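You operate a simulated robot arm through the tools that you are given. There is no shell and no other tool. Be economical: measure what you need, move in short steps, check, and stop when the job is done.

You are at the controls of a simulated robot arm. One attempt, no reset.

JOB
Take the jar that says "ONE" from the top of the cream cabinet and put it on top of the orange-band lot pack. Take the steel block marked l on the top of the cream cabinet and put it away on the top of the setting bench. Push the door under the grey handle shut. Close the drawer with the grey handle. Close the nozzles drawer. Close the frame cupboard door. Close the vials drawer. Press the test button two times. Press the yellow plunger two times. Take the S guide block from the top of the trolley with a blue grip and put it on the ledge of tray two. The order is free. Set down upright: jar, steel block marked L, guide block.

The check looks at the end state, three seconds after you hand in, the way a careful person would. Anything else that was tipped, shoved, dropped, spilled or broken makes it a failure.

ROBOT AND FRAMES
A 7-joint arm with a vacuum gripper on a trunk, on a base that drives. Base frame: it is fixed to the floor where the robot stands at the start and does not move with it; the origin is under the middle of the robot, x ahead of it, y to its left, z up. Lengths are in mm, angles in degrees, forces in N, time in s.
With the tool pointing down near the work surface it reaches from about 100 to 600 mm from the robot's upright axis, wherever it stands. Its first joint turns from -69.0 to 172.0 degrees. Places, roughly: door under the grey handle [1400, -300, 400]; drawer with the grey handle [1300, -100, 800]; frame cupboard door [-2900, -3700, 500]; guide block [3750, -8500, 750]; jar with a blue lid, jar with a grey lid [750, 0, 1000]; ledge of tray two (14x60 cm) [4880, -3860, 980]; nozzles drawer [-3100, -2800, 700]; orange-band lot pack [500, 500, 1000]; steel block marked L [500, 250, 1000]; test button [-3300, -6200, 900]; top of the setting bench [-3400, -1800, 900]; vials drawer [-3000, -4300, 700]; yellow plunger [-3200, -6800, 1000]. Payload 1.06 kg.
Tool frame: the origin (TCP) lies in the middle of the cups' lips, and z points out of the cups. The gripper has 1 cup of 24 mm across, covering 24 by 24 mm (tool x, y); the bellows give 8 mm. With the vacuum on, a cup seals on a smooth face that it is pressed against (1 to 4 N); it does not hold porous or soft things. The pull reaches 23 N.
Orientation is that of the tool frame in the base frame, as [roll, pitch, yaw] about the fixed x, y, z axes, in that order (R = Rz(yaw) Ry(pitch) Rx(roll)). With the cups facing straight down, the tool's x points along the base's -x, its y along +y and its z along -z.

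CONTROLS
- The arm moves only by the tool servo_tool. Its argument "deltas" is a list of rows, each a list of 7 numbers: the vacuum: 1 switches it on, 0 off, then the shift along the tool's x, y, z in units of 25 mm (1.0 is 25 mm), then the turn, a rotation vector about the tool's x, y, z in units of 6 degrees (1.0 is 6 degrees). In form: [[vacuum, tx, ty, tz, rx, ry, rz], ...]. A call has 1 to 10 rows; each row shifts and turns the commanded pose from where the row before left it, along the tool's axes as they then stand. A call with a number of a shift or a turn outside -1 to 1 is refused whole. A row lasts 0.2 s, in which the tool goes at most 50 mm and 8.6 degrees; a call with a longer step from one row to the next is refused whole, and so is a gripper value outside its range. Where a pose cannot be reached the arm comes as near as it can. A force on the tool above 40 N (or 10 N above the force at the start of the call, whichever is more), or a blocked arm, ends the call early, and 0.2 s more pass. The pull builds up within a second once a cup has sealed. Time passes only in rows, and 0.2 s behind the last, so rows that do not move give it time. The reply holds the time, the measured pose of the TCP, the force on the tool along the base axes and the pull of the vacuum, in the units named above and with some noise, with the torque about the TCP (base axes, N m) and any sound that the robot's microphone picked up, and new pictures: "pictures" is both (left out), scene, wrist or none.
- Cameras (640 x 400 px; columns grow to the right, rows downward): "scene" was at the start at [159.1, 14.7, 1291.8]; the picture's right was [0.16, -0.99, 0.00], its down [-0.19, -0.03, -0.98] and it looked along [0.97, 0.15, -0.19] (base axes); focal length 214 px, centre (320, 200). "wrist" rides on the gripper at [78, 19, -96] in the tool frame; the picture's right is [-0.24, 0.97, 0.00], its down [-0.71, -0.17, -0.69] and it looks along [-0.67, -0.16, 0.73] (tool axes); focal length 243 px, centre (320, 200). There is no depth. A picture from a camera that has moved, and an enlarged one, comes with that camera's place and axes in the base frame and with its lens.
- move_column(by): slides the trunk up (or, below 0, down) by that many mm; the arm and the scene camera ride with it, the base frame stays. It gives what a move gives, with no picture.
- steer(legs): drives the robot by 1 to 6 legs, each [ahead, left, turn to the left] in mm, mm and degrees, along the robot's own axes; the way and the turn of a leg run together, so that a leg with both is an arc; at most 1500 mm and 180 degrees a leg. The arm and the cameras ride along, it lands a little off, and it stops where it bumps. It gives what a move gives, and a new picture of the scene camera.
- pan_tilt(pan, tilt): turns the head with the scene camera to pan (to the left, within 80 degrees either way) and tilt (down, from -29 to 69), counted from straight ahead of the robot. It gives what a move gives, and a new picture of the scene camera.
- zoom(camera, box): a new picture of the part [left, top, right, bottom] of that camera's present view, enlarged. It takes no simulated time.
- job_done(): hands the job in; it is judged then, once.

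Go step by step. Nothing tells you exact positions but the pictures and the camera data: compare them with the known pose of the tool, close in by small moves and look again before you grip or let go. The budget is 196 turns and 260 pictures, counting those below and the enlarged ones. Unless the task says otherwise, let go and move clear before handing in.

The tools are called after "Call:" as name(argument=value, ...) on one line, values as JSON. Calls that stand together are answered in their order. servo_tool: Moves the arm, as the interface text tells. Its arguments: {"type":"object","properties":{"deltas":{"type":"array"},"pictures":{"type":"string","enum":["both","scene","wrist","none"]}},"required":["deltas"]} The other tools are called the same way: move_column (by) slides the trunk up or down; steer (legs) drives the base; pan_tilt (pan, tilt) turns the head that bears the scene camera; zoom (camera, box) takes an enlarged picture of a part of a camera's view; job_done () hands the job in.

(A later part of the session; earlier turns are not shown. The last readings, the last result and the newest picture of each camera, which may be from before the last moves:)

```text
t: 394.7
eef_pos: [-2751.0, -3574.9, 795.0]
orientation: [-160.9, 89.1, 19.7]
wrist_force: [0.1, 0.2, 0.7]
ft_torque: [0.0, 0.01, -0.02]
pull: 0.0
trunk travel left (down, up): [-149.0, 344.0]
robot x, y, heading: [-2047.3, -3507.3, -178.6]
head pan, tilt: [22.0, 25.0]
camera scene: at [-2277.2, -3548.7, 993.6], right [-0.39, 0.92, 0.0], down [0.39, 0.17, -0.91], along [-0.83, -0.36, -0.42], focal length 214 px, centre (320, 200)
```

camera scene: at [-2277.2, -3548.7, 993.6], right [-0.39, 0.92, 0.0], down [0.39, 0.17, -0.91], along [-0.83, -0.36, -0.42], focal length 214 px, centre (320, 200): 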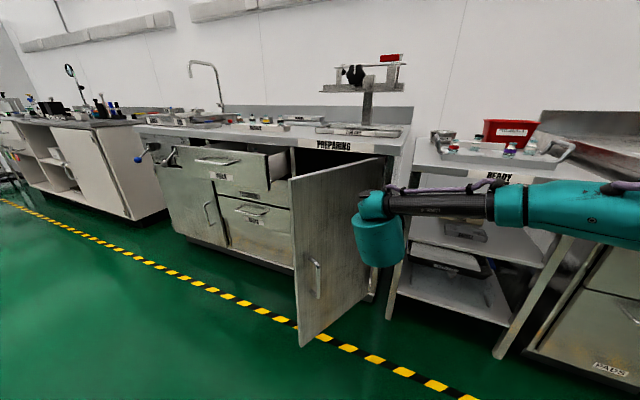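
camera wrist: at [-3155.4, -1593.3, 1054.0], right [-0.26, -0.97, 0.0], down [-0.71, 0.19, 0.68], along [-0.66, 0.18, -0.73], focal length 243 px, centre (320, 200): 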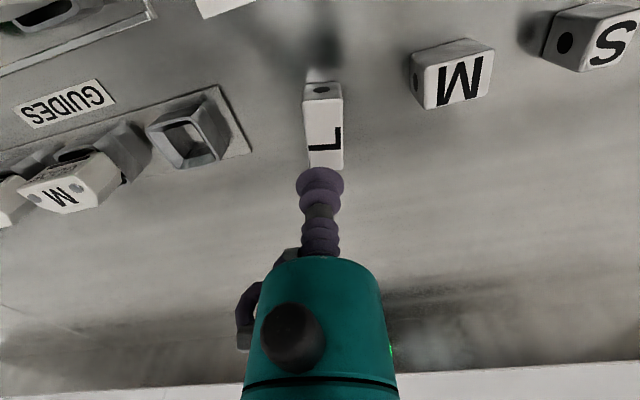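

Door geometry confirmed (free edge (-2724,-3820), top z 820). Lower to z≈750, turn to heading 195° and push.

Call:
move_column(by=-45)

Call:
steer(legs=[[-8, 32, 0], [0, 0, 13.7], [250, 0, 0]])

```text
t: 395.6
eef_pos: [-2749.3, -3574.8, 749.9]
orientation: [-158.6, 89.3, 22.0]
wrist_force: [1.4, -0.4, 0.7]
ft_torque: [-0.01, -0.01, 0.0]
pull: 0.0
trunk travel left (down, up): [-104.0, 389.0]
robot x, y, heading: [-2043.8, -3507.5, -178.7]
head pan, tilt: [22.0, 25.0]
```

```text
t: 398.8
eef_pos: [-2941.2, -3839.2, 750.3]
orientation: [-160.4, 89.2, 34.2]
wrist_force: [0.5, -0.8, -0.1]
ft_torque: [0.01, -0.01, 0.02]
pull: 0.0
trunk travel left (down, up): [-104.0, 389.0]
robot x, y, heading: [-2280.4, -3603.5, -164.5]
head pan, tilt: [22.0, 25.0]
camera scene: at [-2506.5, -3703.7, 941.3], right [-0.61, 0.8, 0.0], down [0.34, 0.26, -0.91], along [-0.72, -0.55, -0.42], focal length 214 px, centre (320, 200)
```

scene: 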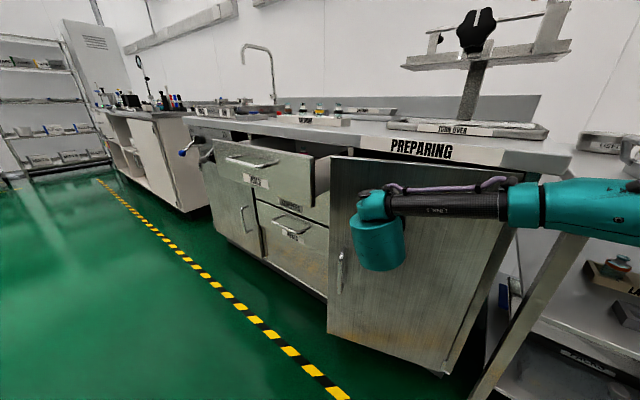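

The door is following. Continue 80 mm by base then finish with the arm.

Call:
steer(legs=[[75, 0, 0]])

Call:
servo_tool(deltas=[[0, 0, 0, 0.4, 0, 0, 0], [0, 0, 0, 0.4, 0, 0, 0], [0, 0, 0, 0.4, 0, 0, 0], [0, 0, 0, 0.4, 0, 0, 0], [0, 0, 0, 0.4, 0, 0, 0], [0, 0, 0, 0.4, 0, 0, 0]], pictures="scene")

```text
t: 399.9
eef_pos: [-3013.8, -3857.9, 749.8]
orientation: [-160.0, 89.3, 34.7]
wrist_force: [0.7, -0.6, 0.0]
ft_torque: [-0.02, 0.01, 0.02]
pull: 0.0
trunk travel left (down, up): [-104.0, 389.0]
robot x, y, heading: [-2347.9, -3625.4, -165.3]
head pan, tilt: [22.0, 25.0]
camera scene: at [-2577.9, -3723.0, 941.3], right [-0.61, 0.8, 0.0], down [0.34, 0.26, -0.91], along [-0.72, -0.55, -0.42], focal length 214 px, centre (320, 200)
```

scene: 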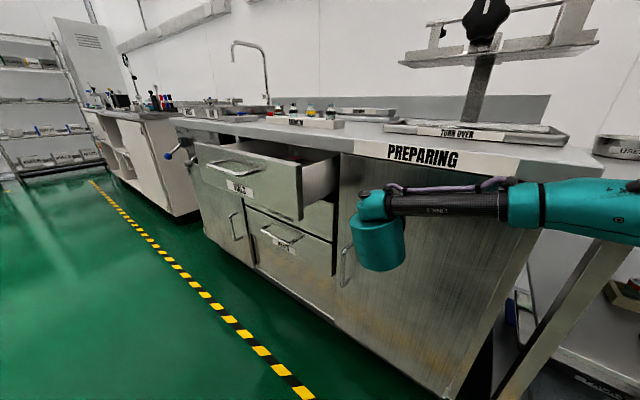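

```text
t: 401.2
eef_pos: [-3061.3, -3875.8, 749.0]
orientation: [-172.2, 89.0, 22.9]
wrist_force: [19.5, 7.7, 4.2]
ft_torque: [0.01, -0.08, -0.25]
pull: 0.0
trunk travel left (down, up): [-104.0, 389.0]
robot x, y, heading: [-2345.3, -3624.6, -164.6]
head pan, tilt: [22.0, 25.0]
stopped in row 6: the force on the tool passed its limit at 48 N (the readings are from after the stop); the commanded pose is now the measured one
camera scene: at [-2575.3, -3722.2, 941.9], right [-0.61, 0.8, 0.0], down [0.33, 0.26, -0.91], along [-0.72, -0.55, -0.42], focal length 214 px, centre (320, 200)
```

scene: 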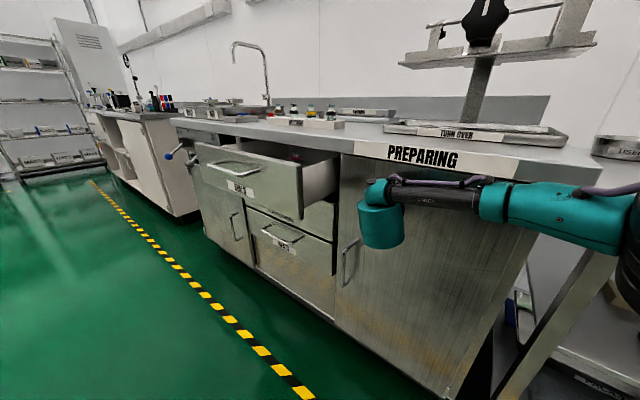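

The frame cupboard door is shut (x≈-3061). Vials drawer front ≈(-2881), panel z 700–821, y -4423…-4001. I reposition to push it at z≈735, y≈-4160.

Call:
servo_tool(deltas=[[0, 0.25, 0, -0.7, 0, 0, 0], [0, 0.25, 0, -0.7, 0, 0, 0], [0, 0, 0, -0.6, 0, 0, 0]], pictures="none")

Call:
steer(legs=[[-300, 0, 0], [0, 0, -15.4], [0, 553, 0]])

Call:
pan_tilt(pan=15, tilt=25)

```text
t: 402.0
eef_pos: [-3017.8, -3863.0, 733.5]
orientation: [-170.8, 88.9, 24.2]
wrist_force: [0.3, 0.0, 0.1]
ft_torque: [0.0, 0.0, -0.01]
pull: 0.0
trunk travel left (down, up): [-104.0, 389.0]
robot x, y, heading: [-2347.6, -3624.7, -164.8]
head pan, tilt: [22.0, 25.0]
```

```text
t: 410.0
eef_pos: [-2769.3, -4162.6, 733.2]
orientation: [-170.2, 88.9, 9.3]
wrist_force: [-0.1, -0.6, 0.2]
ft_torque: [0.02, 0.01, 0.0]
pull: 0.1
trunk travel left (down, up): [-104.0, 389.0]
robot x, y, heading: [-2062.2, -4108.1, 179.9]
head pan, tilt: [22.0, 25.0]
camera scene: at [-2308.8, -4144.6, 941.3], right [-0.37, 0.93, 0.0], down [0.39, 0.16, -0.91], along [-0.84, -0.34, -0.42], focal length 214 px, centre (320, 200)
```

scene: 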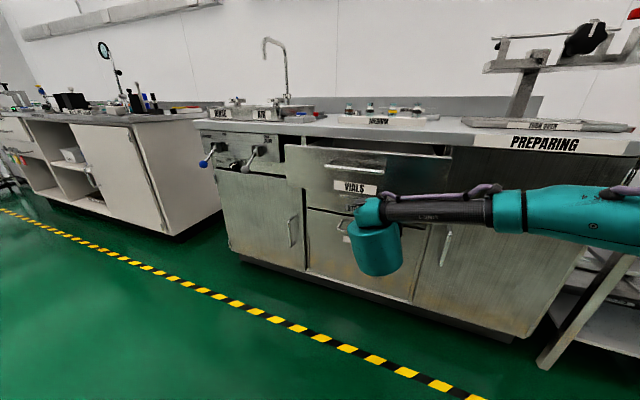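

```text
t: 410.7
eef_pos: [-2769.5, -4163.0, 733.4]
orientation: [-170.0, 88.9, 9.4]
wrist_force: [0.7, 0.0, -0.6]
ft_torque: [-0.01, -0.01, -0.02]
pull: 0.1
trunk travel left (down, up): [-104.0, 389.0]
robot x, y, heading: [-2059.7, -4108.8, 179.8]
head pan, tilt: [15.0, 25.0]
camera scene: at [-2312.3, -4133.9, 941.3], right [-0.26, 0.97, 0.0], down [0.41, 0.11, -0.91], along [-0.88, -0.23, -0.42], focal length 214 px, centre (320, 200)
```

scene: 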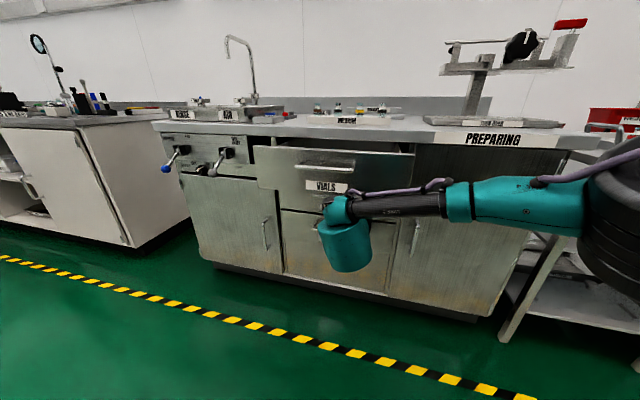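

Aligned below the handle, right of the label. Push forward.

Call:
steer(legs=[[235, 0, 0]])

Call:
servo_tool(deltas=[[0, 0, 0, 0.4, 0, 0, 0], [0, 0, 0, 0.4, 0, 0, 0], [0, 0, 0, 0.4, 0, 0, 0], [0, 0, 0, 0.4, 0, 0, 0], [0, 0, 0, 0.4, 0, 0, 0], [0, 0, 0, 0.4, 0, 0, 0], [0, 0, 0, 0.4, 0, 0, 0]], pictures="scene")

```text
t: 412.4
eef_pos: [-3000.4, -4160.5, 733.2]
orientation: [-170.3, 89.0, 9.2]
wrist_force: [0.8, 0.1, 0.0]
ft_torque: [0.01, -0.01, 0.01]
pull: 0.0
trunk travel left (down, up): [-104.0, 389.0]
robot x, y, heading: [-2289.9, -4109.0, 179.7]
head pan, tilt: [15.0, 25.0]
camera scene: at [-2541.9, -4132.4, 941.3], right [-0.25, 0.97, 0.0], down [0.41, 0.11, -0.91], along [-0.88, -0.23, -0.42], focal length 214 px, centre (320, 200)
```

scene: 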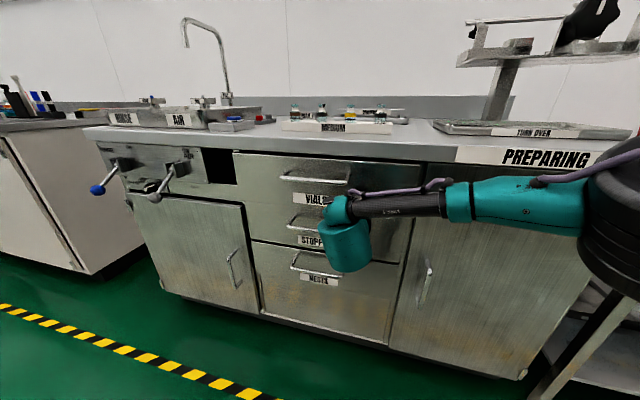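

```text
t: 414.1
eef_pos: [-3064.0, -4160.1, 733.0]
orientation: [-173.0, 88.7, 6.2]
wrist_force: [26.9, 6.6, 6.6]
ft_torque: [-0.1, -0.13, 0.19]
pull: 0.1
trunk travel left (down, up): [-104.0, 389.0]
robot x, y, heading: [-2288.2, -4110.0, 179.6]
head pan, tilt: [15.0, 25.0]
stopped in row 7: the force on the tool passed its limit at 46 N (the readings are from after the stop); the commanded pose is now the measured one
camera scene: at [-2538.4, -4131.3, 942.1], right [-0.25, 0.97, 0.0], down [0.41, 0.11, -0.91], along [-0.88, -0.23, -0.42], focal length 214 px, centre (320, 200)
```

scene: 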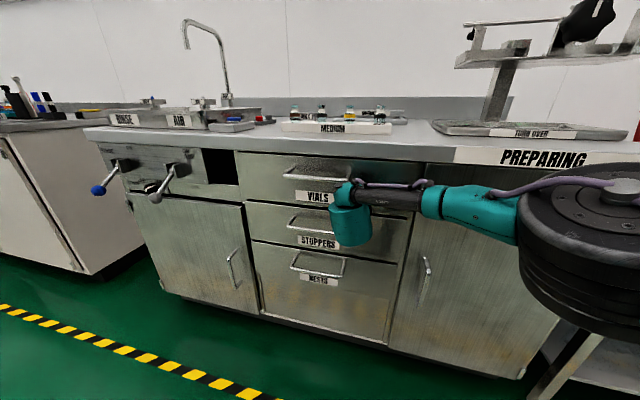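

Vials drawer shut. Back off and go south to the test button / plunger bench.

Call:
steer(legs=[[-330, 0, 0], [0, 1450, 0], [0, 750, 0]])

Call:
move_column(by=380)

Call:
pan_tilt(pan=10, tilt=25)

```text
t: 421.4
eef_pos: [-2743.0, -4641.8, 729.6]
orientation: [-177.0, 88.5, 3.5]
wrist_force: [-0.7, -0.3, -0.2]
ft_torque: [-0.04, -0.01, 0.01]
pull: 0.1
trunk travel left (down, up): [-104.0, 389.0]
robot x, y, heading: [-1964.6, -4583.9, -179.7]
head pan, tilt: [15.0, 25.0]
stopped in leg 2: the robot was blocked; the commanded pose is now the measured one
camera scene: at [-2219.6, -4605.7, 941.6], right [-0.26, 0.96, 0.0], down [0.41, 0.11, -0.91], along [-0.87, -0.24, -0.42], focal length 214 px, centre (320, 200)
```

scene: 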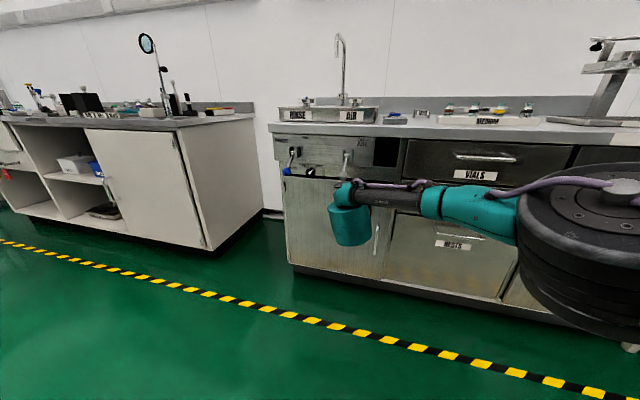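

```text
t: 425.0
eef_pos: [-2660.8, -4641.7, 1390.7]
orientation: [-0.6, 69.3, 179.6]
wrist_force: [0.9, 1.1, -0.1]
ft_torque: [0.02, -0.02, 0.0]
pull: 0.1
trunk travel left (down, up): [-484.0, 9.0]
robot x, y, heading: [-1967.9, -4584.9, -179.6]
head pan, tilt: [15.0, 25.0]
```

```text
t: 425.7
eef_pos: [-2660.8, -4643.1, 1390.9]
orientation: [-0.6, 69.4, 179.6]
wrist_force: [0.2, 0.0, 0.3]
ft_torque: [-0.01, 0.01, 0.03]
pull: 0.2
trunk travel left (down, up): [-484.0, 9.0]
robot x, y, heading: [-1970.9, -4584.8, -179.7]
head pan, tilt: [10.0, 25.0]
camera scene: at [-2071.1, -4600.4, 1349.5], right [-0.18, 0.98, 0.0], down [0.42, 0.07, -0.91], along [-0.89, -0.16, -0.42], focal length 214 px, centre (320, 200)
```

scene: 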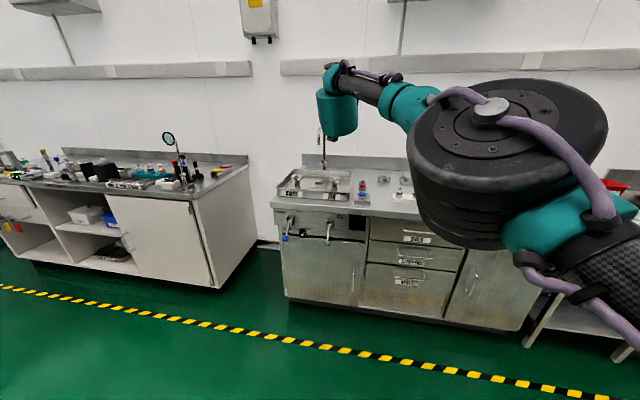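

The base bumped something on its right side (the console); I move ahead to mid-aisle first. I also retract and turn the tool back down.

Call:
servo_tool(deltas=[[0, 0, 0, -1, 0, 1, 0], [0, 0, 0, -1, 0, 1, 0], [0, 0, 0, -1, 0, 1, 0], [0, 0, 0, -1, 0, 1, 0], [0, 0, 0, -1, 0, 1, 0], [0, 0, 0, -1, 0, 1, 0], [0, 0, 0, -1, 0, 1, 0], [0, 0, 0, -1, 0, 1, 0], [0, 0, 0, 0, 0, 1, 0], [0, 0, 0, 0, 0, 1, 0]], pictures="none")

Call:
servo_tool(deltas=[[0, 0, 0, 0, 0, 1, 0], [0, 0, 0, 0, 0, 1, 0], [0, 0, 0, 0, 0, 1, 0], [0, 0, 0, 0, 0, 1, 0], [0, 0, 0, 0, 0, 1, 0], [0, 0, 0, 0, 0, 1, 0], [0, 0, 0, 0, 0, 1, 0], [0, 0, 0, 0, 0, 1, 0], [0, 0, 0, 0, 0, 0.5, 0]], pictures="none")

Call:
steer(legs=[[280, 0, -0.3], [0, 1450, 0], [0, 250, 0]])

Call:
pan_tilt(pan=10, tilt=30)

```text
t: 427.9
eef_pos: [-2466.5, -4642.4, 1390.9]
orientation: [-179.8, 50.4, 0.3]
wrist_force: [-1.5, 0.2, 0.1]
ft_torque: [0.04, -0.03, -0.01]
pull: 0.1
trunk travel left (down, up): [-484.0, 9.0]
robot x, y, heading: [-1967.7, -4585.5, -179.9]
head pan, tilt: [10.0, 25.0]
```

```text
t: 429.9
eef_pos: [-2393.5, -4620.6, 1350.3]
orientation: [-179.8, -0.4, 0.0]
wrist_force: [-0.5, 0.4, -0.1]
ft_torque: [0.02, -0.01, 0.01]
pull: 0.1
out of reach, approached as far as the arm can: row 4, 5, 6, 7, 8, 9
trunk travel left (down, up): [-484.0, 9.0]
robot x, y, heading: [-1969.4, -4586.3, -179.8]
head pan, tilt: [10.0, 25.0]
```

```text
t: 446.6
eef_pos: [-2683.1, -6297.7, 1351.9]
orientation: [-179.8, -0.2, -0.4]
wrist_force: [-0.4, -0.6, -0.4]
ft_torque: [0.01, 0.01, -0.02]
pull: 0.1
trunk travel left (down, up): [-484.0, 9.0]
robot x, y, heading: [-2256.6, -6268.3, 179.8]
head pan, tilt: [10.0, 25.0]
camera scene: at [-2360.3, -6280.2, 1349.5], right [-0.17, 0.99, 0.0], down [0.42, 0.07, -0.91], along [-0.89, -0.15, -0.42], focal length 214 px, centre (320, 200)
```

scene: 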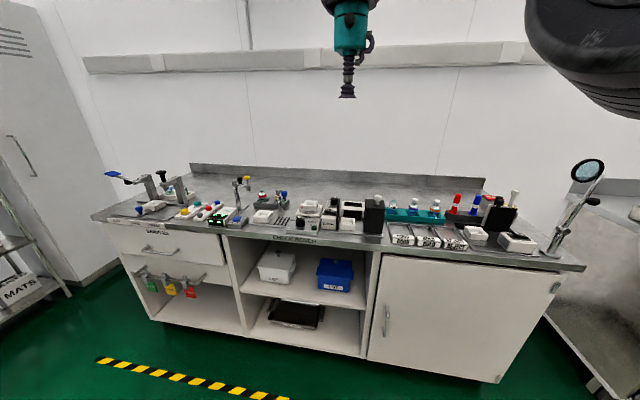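

```text
t: 447.2
eef_pos: [-2683.2, -6297.0, 1352.1]
orientation: [-179.9, -0.3, -0.4]
wrist_force: [0.4, -0.3, 0.4]
ft_torque: [0.01, -0.03, 0.01]
pull: 0.0
trunk travel left (down, up): [-484.0, 9.0]
robot x, y, heading: [-2259.4, -6264.9, 179.6]
head pan, tilt: [10.0, 30.0]
camera scene: at [-2358.6, -6279.6, 1341.6], right [-0.17, 0.99, 0.0], down [0.49, 0.08, -0.87], along [-0.85, -0.15, -0.5], focal length 214 px, centre (320, 200)
```

scene: 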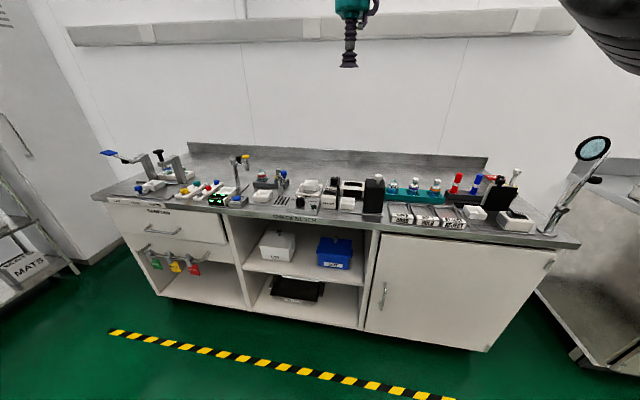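

Now a busy checking bench. Zoom for the test button and the yellow plunger.

Call:
zoom(camera="scene", box=[85, 135, 245, 235])

Call:
zoom(camera="scene", box=[225, 135, 385, 235])

```text
4.00 times, centred on (165, 185) of scene
camera zoom: at [-2358.6, -6279.6, 1341.6], right [-0.17, 0.99, 0.0], down [0.49, 0.08, -0.87], along [-0.85, -0.15, -0.5], focal length 858 px, centre (940, 260)
```

zoom: 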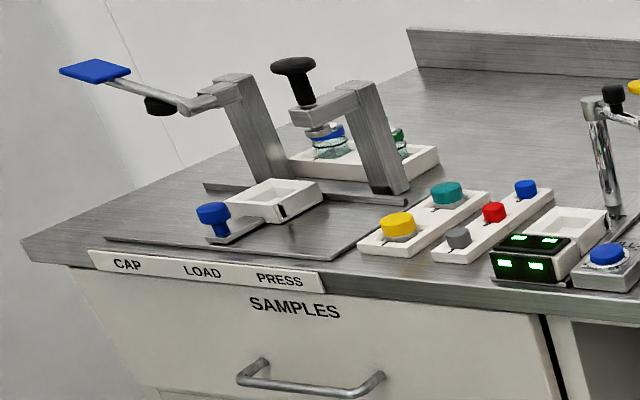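

```text
4.00 times, centred on (305, 185) of scene
camera zoom: at [-2358.6, -6279.6, 1341.6], right [-0.17, 0.99, 0.0], down [0.49, 0.08, -0.87], along [-0.85, -0.15, -0.5], focal length 858 px, centre (380, 260)
```

zoom: 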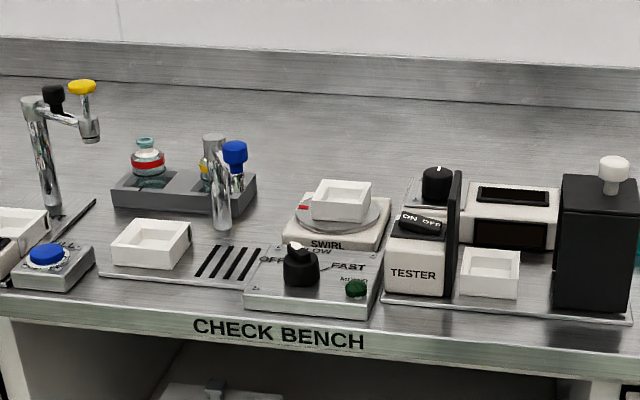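

The yellow plunger sits on a stand at ≈(-3150,-6735, ~1050). For the test button I need a closer look around y≈-6200.

Call:
steer(legs=[[180, 0, 0]])

Call:
zoom(camera="scene", box=[300, 130, 500, 270])

Call:
zoom(camera="scene", box=[440, 130, 640, 270])

```text
t: 448.7
eef_pos: [-2862.9, -6298.7, 1350.8]
orientation: [-179.9, -0.4, -0.3]
wrist_force: [-0.5, -0.5, 0.1]
ft_torque: [-0.01, -0.04, 0.0]
pull: 0.0
trunk travel left (down, up): [-484.0, 9.0]
robot x, y, heading: [-2435.4, -6264.0, 179.9]
head pan, tilt: [10.0, 30.0]
camera scene: at [-2537.9, -6279.3, 1341.5], right [-0.17, 0.99, 0.0], down [0.49, 0.09, -0.87], along [-0.85, -0.15, -0.5], focal length 214 px, centre (320, 200)
```

scene: 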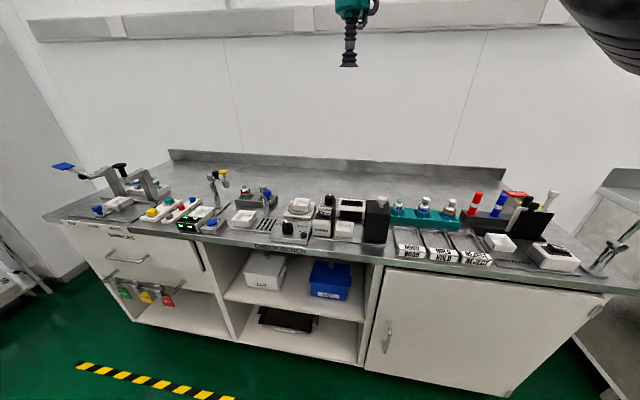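

```text
2.86 times, centred on (400, 200) of scene
camera zoom: at [-2537.9, -6279.3, 1341.5], right [-0.17, 0.99, 0.0], down [0.49, 0.09, -0.87], along [-0.85, -0.15, -0.5], focal length 613 px, centre (91, 200)
```

zoom: 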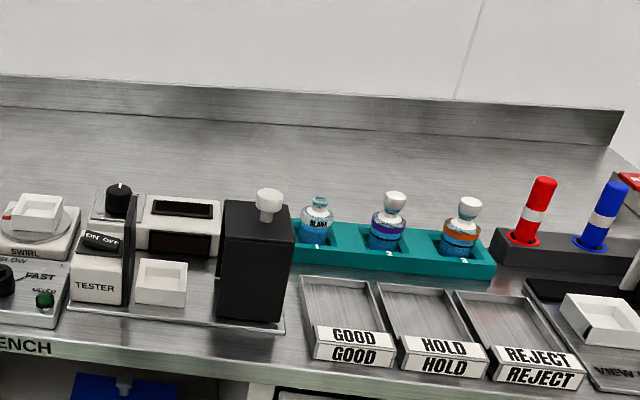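

```text
2.86 times, centred on (540, 200) of scene
camera zoom: at [-2537.9, -6279.3, 1341.5], right [-0.17, 0.99, 0.0], down [0.49, 0.09, -0.87], along [-0.85, -0.15, -0.5], focal length 613 px, centre (-309, 200)
```

zoom: 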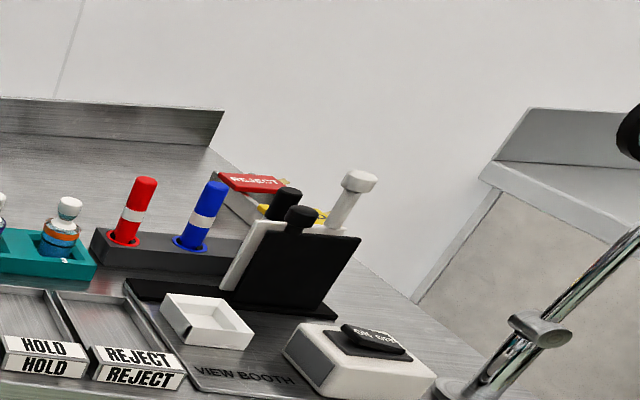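

Call:
servo_tool(deltas=[[0, 0, 0, 1, 0, 0, 0], [0, 0, -1, 1, 0, 0, 0], [0, 0, -1, 1, 0, 0, 0], [0, 0, -1, 1, 0, 0, 0], [0, 0, 0, 0, 0, 0, 0]], pictures="wrist")

Call:
zoom(camera="wrist", box=[220, 0, 520, 190])

```text
t: 449.9
eef_pos: [-2860.8, -6223.4, 1251.8]
orientation: [-179.8, -0.3, -0.2]
wrist_force: [0.2, 0.0, -0.5]
ft_torque: [0.03, 0.02, 0.02]
pull: 0.0
trunk travel left (down, up): [-484.0, 9.0]
robot x, y, heading: [-2437.6, -6262.0, 179.9]
head pan, tilt: [10.0, 30.0]
camera wrist: at [-2782.4, -6243.0, 1348.4], right [-0.24, -0.97, 0.0], down [-0.71, 0.17, 0.68], along [-0.66, 0.17, -0.73], focal length 243 px, centre (320, 200)
```

wrist: 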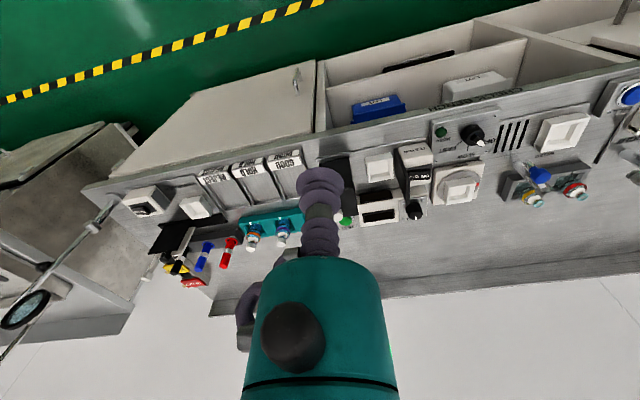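

```text
2.11 times, centred on (370, 95) of wrist
camera zoom: at [-2782.4, -6243.0, 1348.4], right [-0.24, -0.97, 0.0], down [-0.71, 0.17, 0.68], along [-0.66, 0.17, -0.73], focal length 511 px, centre (215, 421)
```

zoom: 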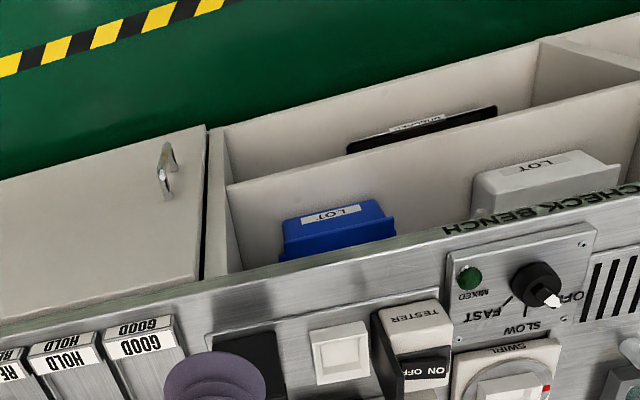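

A green item sits behind the tall black box at ≈(-3284,-6190,900): likely the test button. I shift sideways to see it.

Call:
servo_tool(deltas=[[0, -1, 1, 0, 0, 0, 0], [0, -1, 1, 0, 0, 0, 0], [0, -1, 1, 0, 0, 0, 0], [0, 0, 1, 0, 0, 0, 0], [0, 0, 1, 0, 0, 0, 0], [0, 0, 1, 0, 0, 0, 0], [0, 0, 0, 0, 0, 0, 0]], pictures="wrist")

Call:
zoom(camera="wrist", box=[140, 80, 340, 220])

```text
t: 451.5
eef_pos: [-2909.2, -6335.5, 1244.3]
orientation: [-179.9, -0.3, -0.4]
wrist_force: [-0.1, -0.9, -0.4]
ft_torque: [0.01, -0.01, 0.0]
pull: 0.1
out of reach, approached as far as the arm can: row 3, 4, 5, 6
trunk travel left (down, up): [-484.0, 9.0]
robot x, y, heading: [-2435.8, -6268.1, 179.9]
head pan, tilt: [10.0, 30.0]
camera wrist: at [-2831.5, -6354.2, 1340.2], right [-0.24, -0.97, 0.0], down [-0.71, 0.17, 0.68], along [-0.66, 0.17, -0.73], focal length 243 px, centre (320, 200)
```

wrist: 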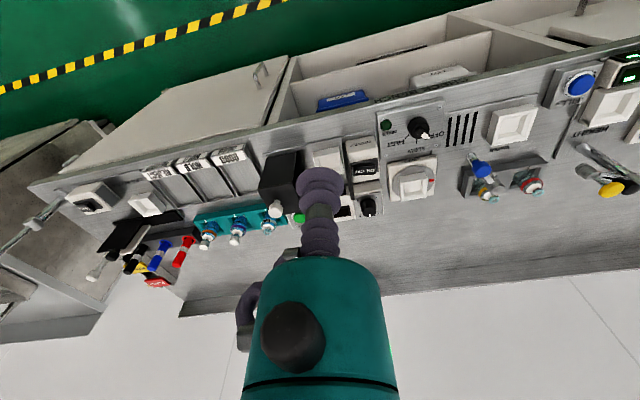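

```text
2.86 times, centred on (240, 150) of wrist
camera zoom: at [-2831.5, -6354.2, 1340.2], right [-0.24, -0.97, 0.0], down [-0.71, 0.17, 0.68], along [-0.66, 0.17, -0.73], focal length 693 px, centre (549, 343)
```

zoom: 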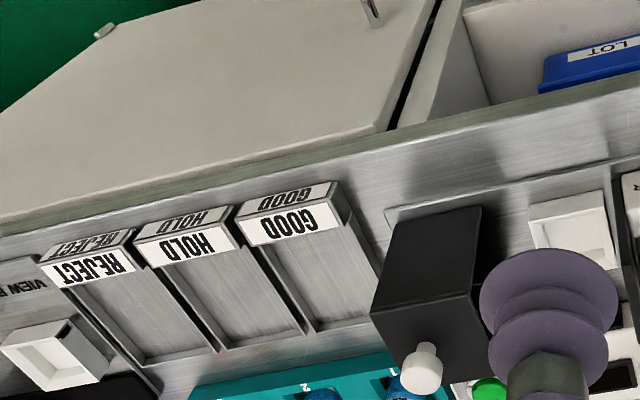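

The green button triangulates to (-3251,-6193,~929). I drive closer and view it from above for its label.

Call:
steer(legs=[[300, 0, 0]])

Call:
servo_tool(deltas=[[0, 0, -0.3, 1, 0, 0, 0], [0, 0, 0, 1, 0, 0, 0], [0, 0, 0, 1, 0, 0, 0], [0, 0, 0, 0, 0, 0, 0]], pictures="wrist")

Call:
zoom(camera="wrist", box=[140, 60, 340, 200])

Call:
pan_tilt(pan=5, tilt=38)

Call:
zoom(camera="scene", box=[240, 100, 440, 240])

```text
t: 453.6
eef_pos: [-3210.9, -6335.7, 1244.1]
orientation: [-179.8, -0.3, -0.3]
wrist_force: [-0.3, -0.2, 0.2]
ft_torque: [0.01, 0.01, 0.0]
pull: 0.0
trunk travel left (down, up): [-484.0, 9.0]
robot x, y, heading: [-2736.4, -6261.9, -180.0]
head pan, tilt: [10.0, 30.0]
camera scene: at [-2838.2, -6279.2, 1341.5], right [-0.17, 0.98, 0.0], down [0.49, 0.09, -0.87], along [-0.85, -0.15, -0.5], focal length 214 px, centre (320, 200)
```

scene: 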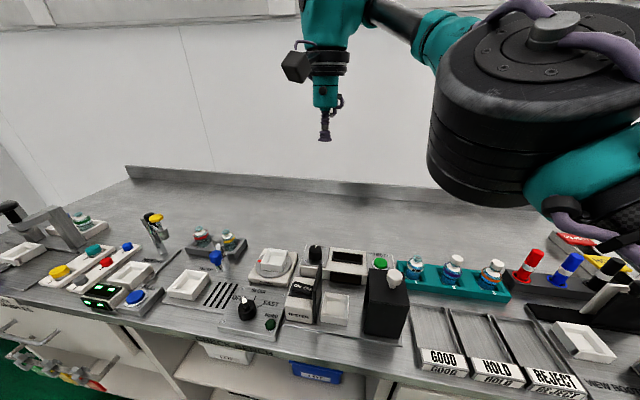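

```text
t: 454.6
eef_pos: [-3208.8, -6327.1, 1168.8]
orientation: [-179.8, -0.2, -0.1]
wrist_force: [0.7, -0.3, 0.4]
ft_torque: [-0.03, 0.02, -0.03]
pull: 0.1
trunk travel left (down, up): [-484.0, 9.0]
robot x, y, heading: [-2734.4, -6265.0, -179.8]
head pan, tilt: [10.0, 30.0]
camera wrist: at [-3130.4, -6346.9, 1264.7], right [-0.24, -0.97, 0.0], down [-0.71, 0.17, 0.68], along [-0.66, 0.16, -0.73], focal length 243 px, centre (320, 200)
```

wrist: 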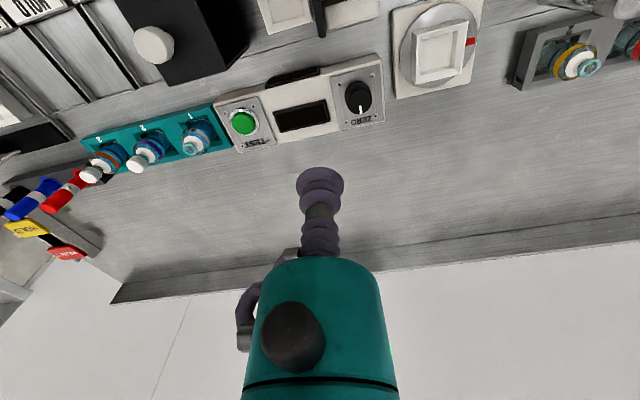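

```text
2.86 times, centred on (240, 130) of wrist
camera zoom: at [-3130.4, -6346.9, 1264.7], right [-0.24, -0.97, 0.0], down [-0.71, 0.17, 0.68], along [-0.66, 0.16, -0.73], focal length 693 px, centre (549, 400)
```

zoom: 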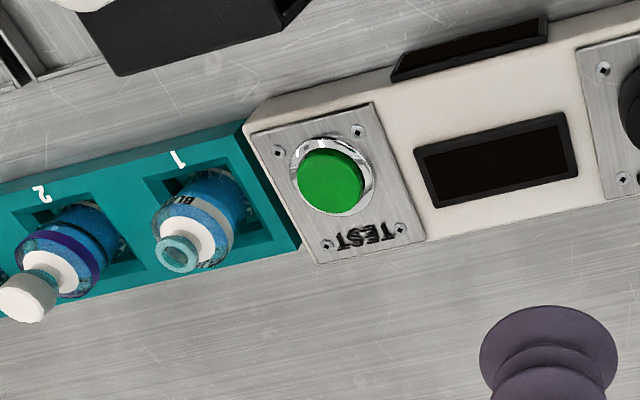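

```text
t: 455.3
eef_pos: [-3208.5, -6327.3, 1168.6]
orientation: [-179.9, -0.3, -0.2]
wrist_force: [-0.1, 0.1, -0.4]
ft_torque: [-0.01, -0.03, 0.02]
pull: 0.0
trunk travel left (down, up): [-484.0, 9.0]
robot x, y, heading: [-2735.2, -6261.8, -180.2]
head pan, tilt: [5.0, 38.0]
camera scene: at [-2834.5, -6271.0, 1329.2], right [-0.09, 1.0, 0.0], down [0.61, 0.05, -0.79], along [-0.79, -0.07, -0.62], focal length 214 px, centre (320, 200)
```

scene: 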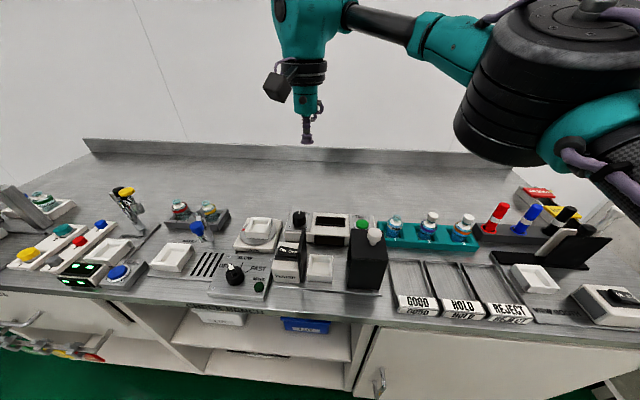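

```text
2.86 times, centred on (340, 170) of scene
camera zoom: at [-2834.5, -6271.0, 1329.2], right [-0.09, 1.0, 0.0], down [0.61, 0.05, -0.79], along [-0.79, -0.07, -0.62], focal length 613 px, centre (263, 286)
```

zoom: 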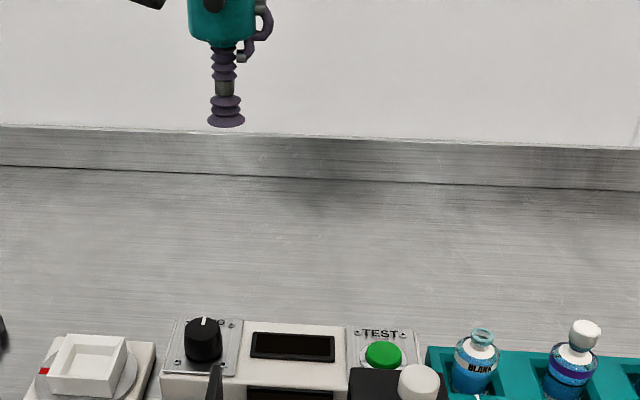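

TEST is the green button at ≈(-3260,-6194,917), facing up. The knob on the black box is close to where the wrist camera would hang, so I yaw the tool 90° before going down.

Call:
steer(legs=[[60, 0, 0]])

Call:
servo_tool(deltas=[[0, 0, -0.9, 0, 0, 0, 1], [0, 0, 0, 0, 0, 0, 1], [0, 0, 0, 0, 0, 0, 1], [0, 0, 0, 0, 0, 0, 1], [0, 0, 0, 0, 0, 0, 1], [0, 0, 0, 0, 0, 0, 1], [0, 0, 0, 0, 0, 0, 1], [0, 0, 0, 0, 0, 0, 1], [0, 0, 0, 0, 0, 0, 1], [0, 0, 0, 0, 0, 0, 1]], pictures="none")

Call:
servo_tool(deltas=[[0, 0, 0, 0, 0, 0, 1], [0, 0, 0, 0, 0, 0, 1], [0, 0, 0, 0, 0, 0, 1], [0, 0, 0, 0, 0, 0, 1], [0, 0, 0, 0, 0, 0, 1], [0, -0.9, 0, 0, 0, 0, 0], [0, -0.9, 0, 0, 0, 0, 0], [0, -0.9, 0, 0, 0, 0, 0], [0, -0.9, 0, 0, 0, 0, 0]])

```text
t: 456.2
eef_pos: [-3269.7, -6328.1, 1169.6]
orientation: [-179.9, -0.4, -0.1]
wrist_force: [-0.4, -0.8, -0.7]
ft_torque: [0.0, -0.04, 0.03]
pull: 0.0
trunk travel left (down, up): [-484.0, 9.0]
robot x, y, heading: [-2797.0, -6264.4, -180.0]
head pan, tilt: [5.0, 38.0]
camera scene: at [-2895.8, -6271.0, 1329.1], right [-0.09, 1.0, 0.0], down [0.61, 0.05, -0.79], along [-0.78, -0.07, -0.62], focal length 214 px, centre (320, 200)
```

scene: 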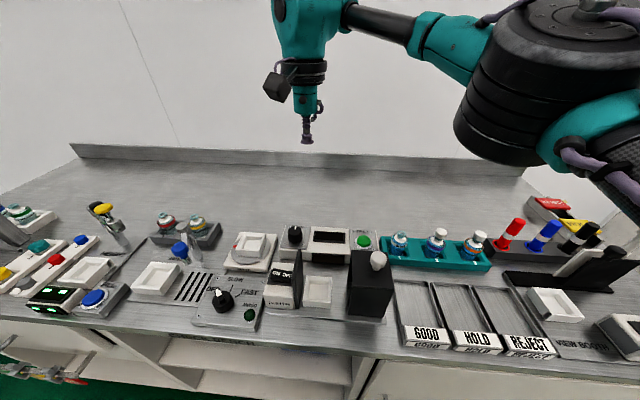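

```text
t: 458.4
eef_pos: [-3269.1, -6304.9, 1169.1]
orientation: [-179.8, -0.1, -60.2]
wrist_force: [-0.6, 0.6, 0.4]
ft_torque: [-0.02, 0.02, 0.02]
pull: 0.1
trunk travel left (down, up): [-484.0, 9.0]
robot x, y, heading: [-2795.2, -6262.6, -179.9]
head pan, tilt: [5.0, 38.0]
```

```text
t: 460.4
eef_pos: [-3268.9, -6214.6, 1170.0]
orientation: [-179.7, 0.2, -90.1]
wrist_force: [0.2, 0.1, -0.3]
ft_torque: [0.03, -0.01, -0.01]
pull: 0.0
trunk travel left (down, up): [-484.0, 9.0]
robot x, y, heading: [-2794.6, -6265.4, -180.0]
head pan, tilt: [5.0, 38.0]
camera scene: at [-2894.6, -6270.6, 1329.2], right [-0.09, 1.0, 0.0], down [0.61, 0.05, -0.79], along [-0.79, -0.07, -0.62], focal length 214 px, centre (320, 200)
camera wrist: at [-3288.4, -6292.5, 1264.6], right [-0.97, 0.24, 0.0], down [0.17, 0.71, 0.69], along [0.17, 0.67, -0.73], focal length 243 px, centre (320, 200)
```

scene: 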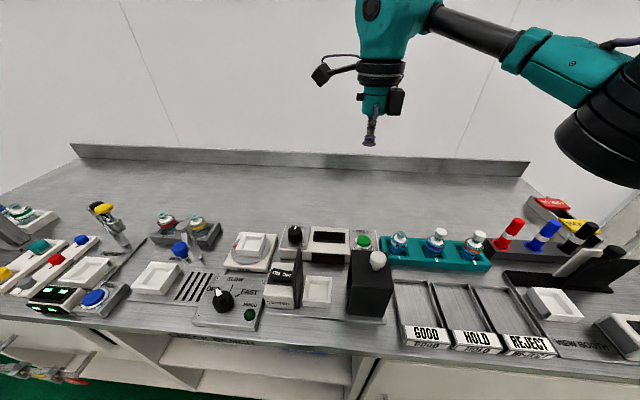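
wrist: 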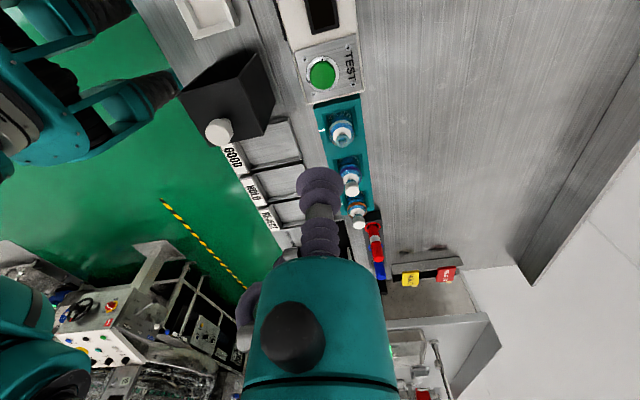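

Button now at (-3264,-6196). Align and descend to ~60 mm above.

Call:
servo_tool(deltas=[[0, -0.74, -0.2, 0, 0, 0, 0], [0, 0, 0, 1, 0, 0, 0], [0, 0, 0, 1, 0, 0, 0], [0, 0, 0, 1, 0, 0, 0], [0, 0, 0, 1, 0, 0, 0], [0, 0, 0, 1, 0, 0, 0], [0, 0, 0, 1, 0, 0, 0], [0, 0, 0, 1, 0, 0, 0], [0, 0, 0, 0, 0, 0, 0]])

```text
t: 462.4
eef_pos: [-3262.9, -6193.9, 995.9]
orientation: [-179.6, 0.0, -90.1]
wrist_force: [-0.3, 0.1, -0.2]
ft_torque: [0.0, -0.01, -0.02]
pull: 0.1
trunk travel left (down, up): [-484.0, 9.0]
robot x, y, heading: [-2793.4, -6264.1, -179.9]
head pan, tilt: [5.0, 38.0]
camera scene: at [-2894.6, -6271.0, 1329.2], right [-0.09, 1.0, 0.0], down [0.61, 0.05, -0.79], along [-0.79, -0.07, -0.62], focal length 214 px, centre (320, 200)
camera wrist: at [-3281.8, -6273.5, 1090.0], right [-0.97, 0.24, 0.0], down [0.17, 0.71, 0.69], along [0.17, 0.67, -0.73], focal length 243 px, centre (320, 200)
```

scene: 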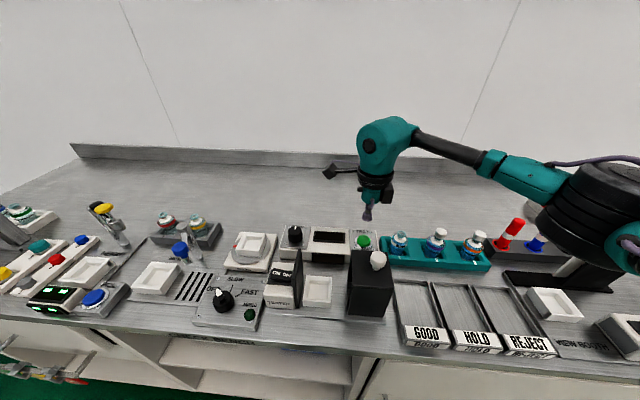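
wrist: 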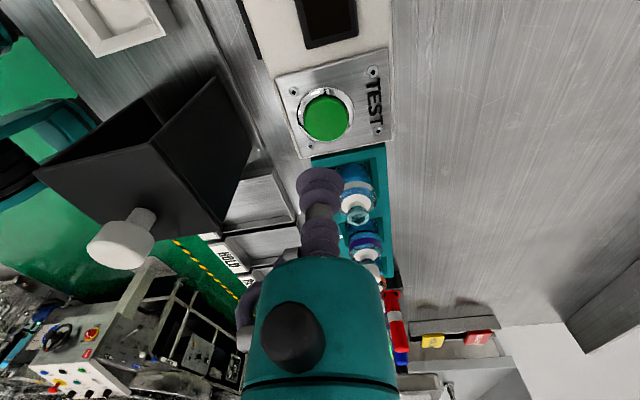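

The elbow hangs near the view-booth boards, so pressing from here is risky. I rise, shift the base south-west so the elbow stays off the bench, and bring the tip back over the button.

Call:
servo_tool(deltas=[[0, 0, 0, -1, 0, 0, 0], [0, 0, 0, -1, 0, 0, 0], [0, 0, 0, -1, 0, 0, 0], [0, 0, 0, -1, 0, 0, 0]], pictures="none")

Call:
steer(legs=[[51, 153, 0]])

Call:
servo_tool(deltas=[[0, -0.9, -0.3, 0, 0, 0, 0], [0, -0.9, -0.3, 0, 0, 0, 0], [0, -0.9, -0.3, 0, 0, 0, 0], [0, -0.9, -0.3, 0, 0, 0, 0], [0, -0.9, -0.3, 0, 0, 0, 0], [0, -0.9, -0.3, 0, 0, 0, 0], [0, -0.6, -0.2, 0, 0, 0, 0], [0, 0, 0, 0, 0, 0, 0]])

```text
t: 463.4
eef_pos: [-3263.1, -6197.9, 1093.6]
orientation: [-179.7, 0.1, -90.0]
wrist_force: [0.0, 0.2, 0.7]
ft_torque: [-0.01, 0.0, 0.03]
pull: 0.0
trunk travel left (down, up): [-484.0, 9.0]
robot x, y, heading: [-2794.0, -6264.1, -180.1]
head pan, tilt: [5.0, 38.0]
```

```text
t: 465.4
eef_pos: [-3313.3, -6354.8, 1093.9]
orientation: [-179.6, 0.1, -90.1]
wrist_force: [1.0, 0.0, -0.2]
ft_torque: [0.03, 0.01, 0.04]
pull: 0.0
trunk travel left (down, up): [-484.0, 9.0]
robot x, y, heading: [-2843.1, -6419.4, -179.7]
head pan, tilt: [5.0, 38.0]
camera scene: at [-2945.2, -6428.5, 1329.2], right [-0.09, 1.0, 0.0], down [0.61, 0.05, -0.79], along [-0.78, -0.07, -0.62], focal length 214 px, centre (320, 200)
```

scene: 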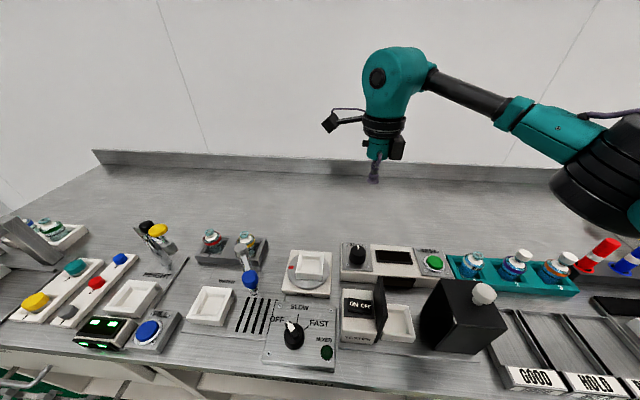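

```text
t: 467.2
eef_pos: [-3264.9, -6204.9, 1094.4]
orientation: [-179.7, 0.1, -90.1]
wrist_force: [-0.1, 0.4, -0.1]
ft_torque: [0.03, 0.0, 0.03]
pull: 0.0
trunk travel left (down, up): [-484.0, 9.0]
robot x, y, heading: [-2848.8, -6419.7, -180.0]
head pan, tilt: [5.0, 38.0]
camera scene: at [-2945.1, -6428.2, 1329.2], right [-0.09, 1.0, 0.0], down [0.61, 0.05, -0.79], along [-0.78, -0.07, -0.62], focal length 214 px, centre (320, 200)
camera wrist: at [-3284.2, -6283.1, 1189.9], right [-0.97, 0.24, -0.01], down [0.17, 0.71, 0.69], along [0.17, 0.67, -0.73], focal length 243 px, centre (320, 200)
```

scene: 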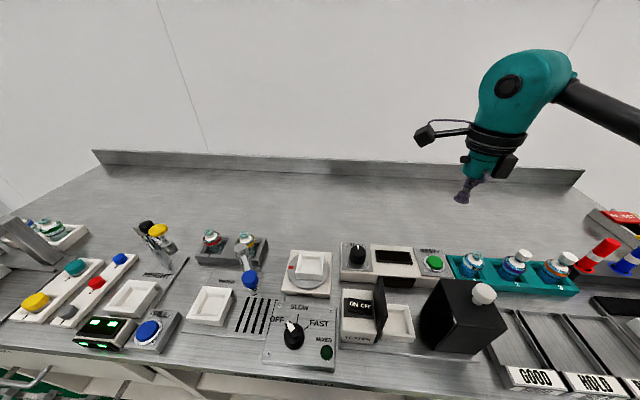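
wrist: 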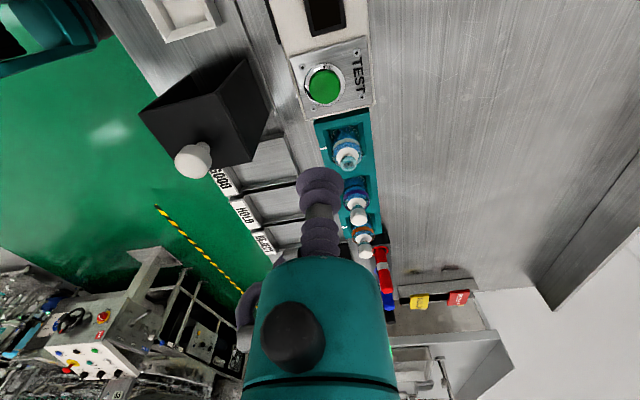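

The elbow is now off the bench. Align and descend to ~15 mm above the button.

Call:
servo_tool(deltas=[[0, -0.37, 0, 1, 0, 0, 0], [0, 0, 0, 1, 0, 0, 0], [0, 0, 0, 1, 0, 0, 0], [0, 0, 0, 1, 0, 0, 0], [0, 0, 0, 1, 0, 0, 0], [0, 0, 0, 1, 0, 0, 0], [0, 0, 0, 0, 0, 0, 0]])

```text
t: 468.9
eef_pos: [-3262.3, -6194.1, 945.2]
orientation: [-179.7, 0.1, -90.2]
wrist_force: [1.0, -0.8, -0.2]
ft_torque: [-0.02, -0.02, 0.0]
pull: 0.0
trunk travel left (down, up): [-484.0, 9.0]
robot x, y, heading: [-2846.2, -6420.9, -179.9]
head pan, tilt: [5.0, 38.0]
camera scene: at [-2945.0, -6428.2, 1329.2], right [-0.09, 1.0, 0.0], down [0.61, 0.05, -0.79], along [-0.79, -0.07, -0.62], focal length 214 px, centre (320, 200)
camera wrist: at [-3282.1, -6272.1, 1040.1], right [-0.97, 0.24, 0.0], down [0.17, 0.71, 0.69], along [0.17, 0.67, -0.73], focal length 243 px, centre (320, 200)
```

scene: 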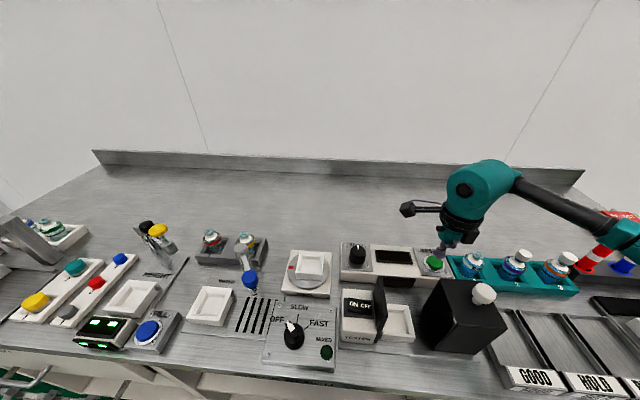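
wrist: 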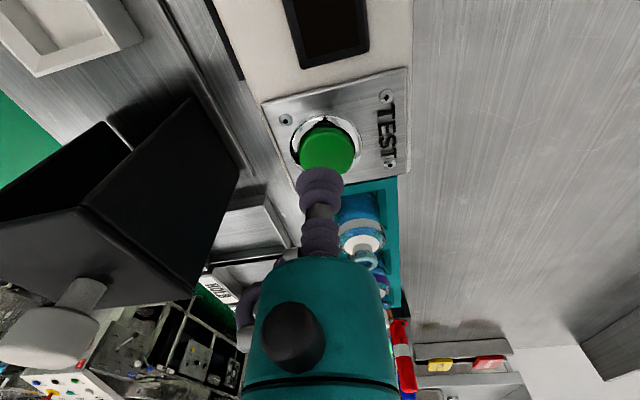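

Nearly over the button; fine-adjust and press, watching force and sound.

Call:
servo_tool(deltas=[[0, 0.15, 0.13, 0.4, 0, 0, 0], [0, 0, 0, 0.4, 0, 0, 0], [0, 0, 0, 0.15, 0, 0, 0], [0, 0, 0, 0.15, 0, 0, 0], [0, 0, 0, 0.15, 0, 0, 0]], pictures="none")

```text
t: 470.1
eef_pos: [-3265.0, -6198.3, 914.2]
orientation: [-179.7, 0.1, -90.1]
wrist_force: [-0.6, -1.2, 1.5]
ft_torque: [0.01, 0.02, 0.01]
pull: 0.0
trunk travel left (down, up): [-484.0, 9.0]
robot x, y, heading: [-2845.6, -6422.8, -179.8]
head pan, tilt: [5.0, 38.0]
```

Contact is just starting (1.5 N). Press on in small steps.

Call:
servo_tool(deltas=[[0, 0, 0, 0.1, 0, 0, 0], [0, 0, 0, 0.1, 0, 0, 0]], pictures="none")

Call:
servo_tool(deltas=[[0, 0, 0, 0.1, 0, 0, 0], [0, 0, 0, 0.1, 0, 0, 0]], pictures="wrist")

```text
t: 470.6
eef_pos: [-3265.1, -6199.2, 909.9]
orientation: [-179.7, 0.1, -90.1]
wrist_force: [-1.3, -0.7, 4.1]
ft_torque: [0.04, 0.0, 0.01]
pull: 0.0
trunk travel left (down, up): [-484.0, 9.0]
robot x, y, heading: [-2849.1, -6418.4, -180.0]
head pan, tilt: [5.0, 38.0]
heard: click
```

```text
t: 471.2
eef_pos: [-3266.8, -6197.7, 903.8]
orientation: [-179.9, 0.0, -90.1]
wrist_force: [2.6, -0.4, 8.6]
ft_torque: [0.0, 0.04, -0.01]
pull: 0.1
trunk travel left (down, up): [-484.0, 9.0]
robot x, y, heading: [-2849.2, -6418.9, -179.7]
head pan, tilt: [5.0, 38.0]
camera wrist: at [-3284.6, -6276.7, 999.7], right [-0.97, 0.24, 0.0], down [0.17, 0.71, 0.69], along [0.16, 0.67, -0.73], focal length 243 px, centre (320, 200)
```

wrist: 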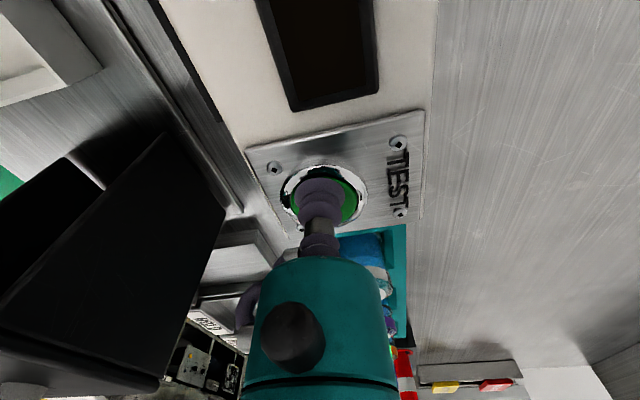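

Click: first press. Lift off, then a second press to the same depth.

Call:
servo_tool(deltas=[[0, 0, 0, -0.4, 0, 0, 0], [0, 0, 0, -0.4, 0, 0, 0], [0, 0, 0, 0, 0, 0, 0], [0, 0, 0, 0, 0, 0, 0]], pictures="none")

Call:
servo_tool(deltas=[[0, 0, 0, 0.3, 0, 0, 0], [0, 0, 0, 0.2, 0, 0, 0], [0, 0, 0, 0.1, 0, 0, 0], [0, 0, 0, 0.1, 0, 0, 0]], pictures="none")

```text
t: 472.2
eef_pos: [-3265.8, -6199.3, 922.7]
orientation: [-179.7, 0.2, -90.1]
wrist_force: [-0.1, -0.9, 0.3]
ft_torque: [0.02, 0.02, -0.01]
pull: 0.2
trunk travel left (down, up): [-484.0, 9.0]
robot x, y, heading: [-2846.9, -6420.4, -179.9]
head pan, tilt: [5.0, 38.0]
```

```text
t: 473.2
eef_pos: [-3264.9, -6198.3, 907.0]
orientation: [-179.8, 0.1, -90.1]
wrist_force: [0.3, 2.3, 5.6]
ft_torque: [-0.01, 0.04, 0.0]
pull: 0.1
trunk travel left (down, up): [-484.0, 9.0]
robot x, y, heading: [-2848.4, -6415.7, -180.1]
head pan, tilt: [5.0, 38.0]
heard: click
```

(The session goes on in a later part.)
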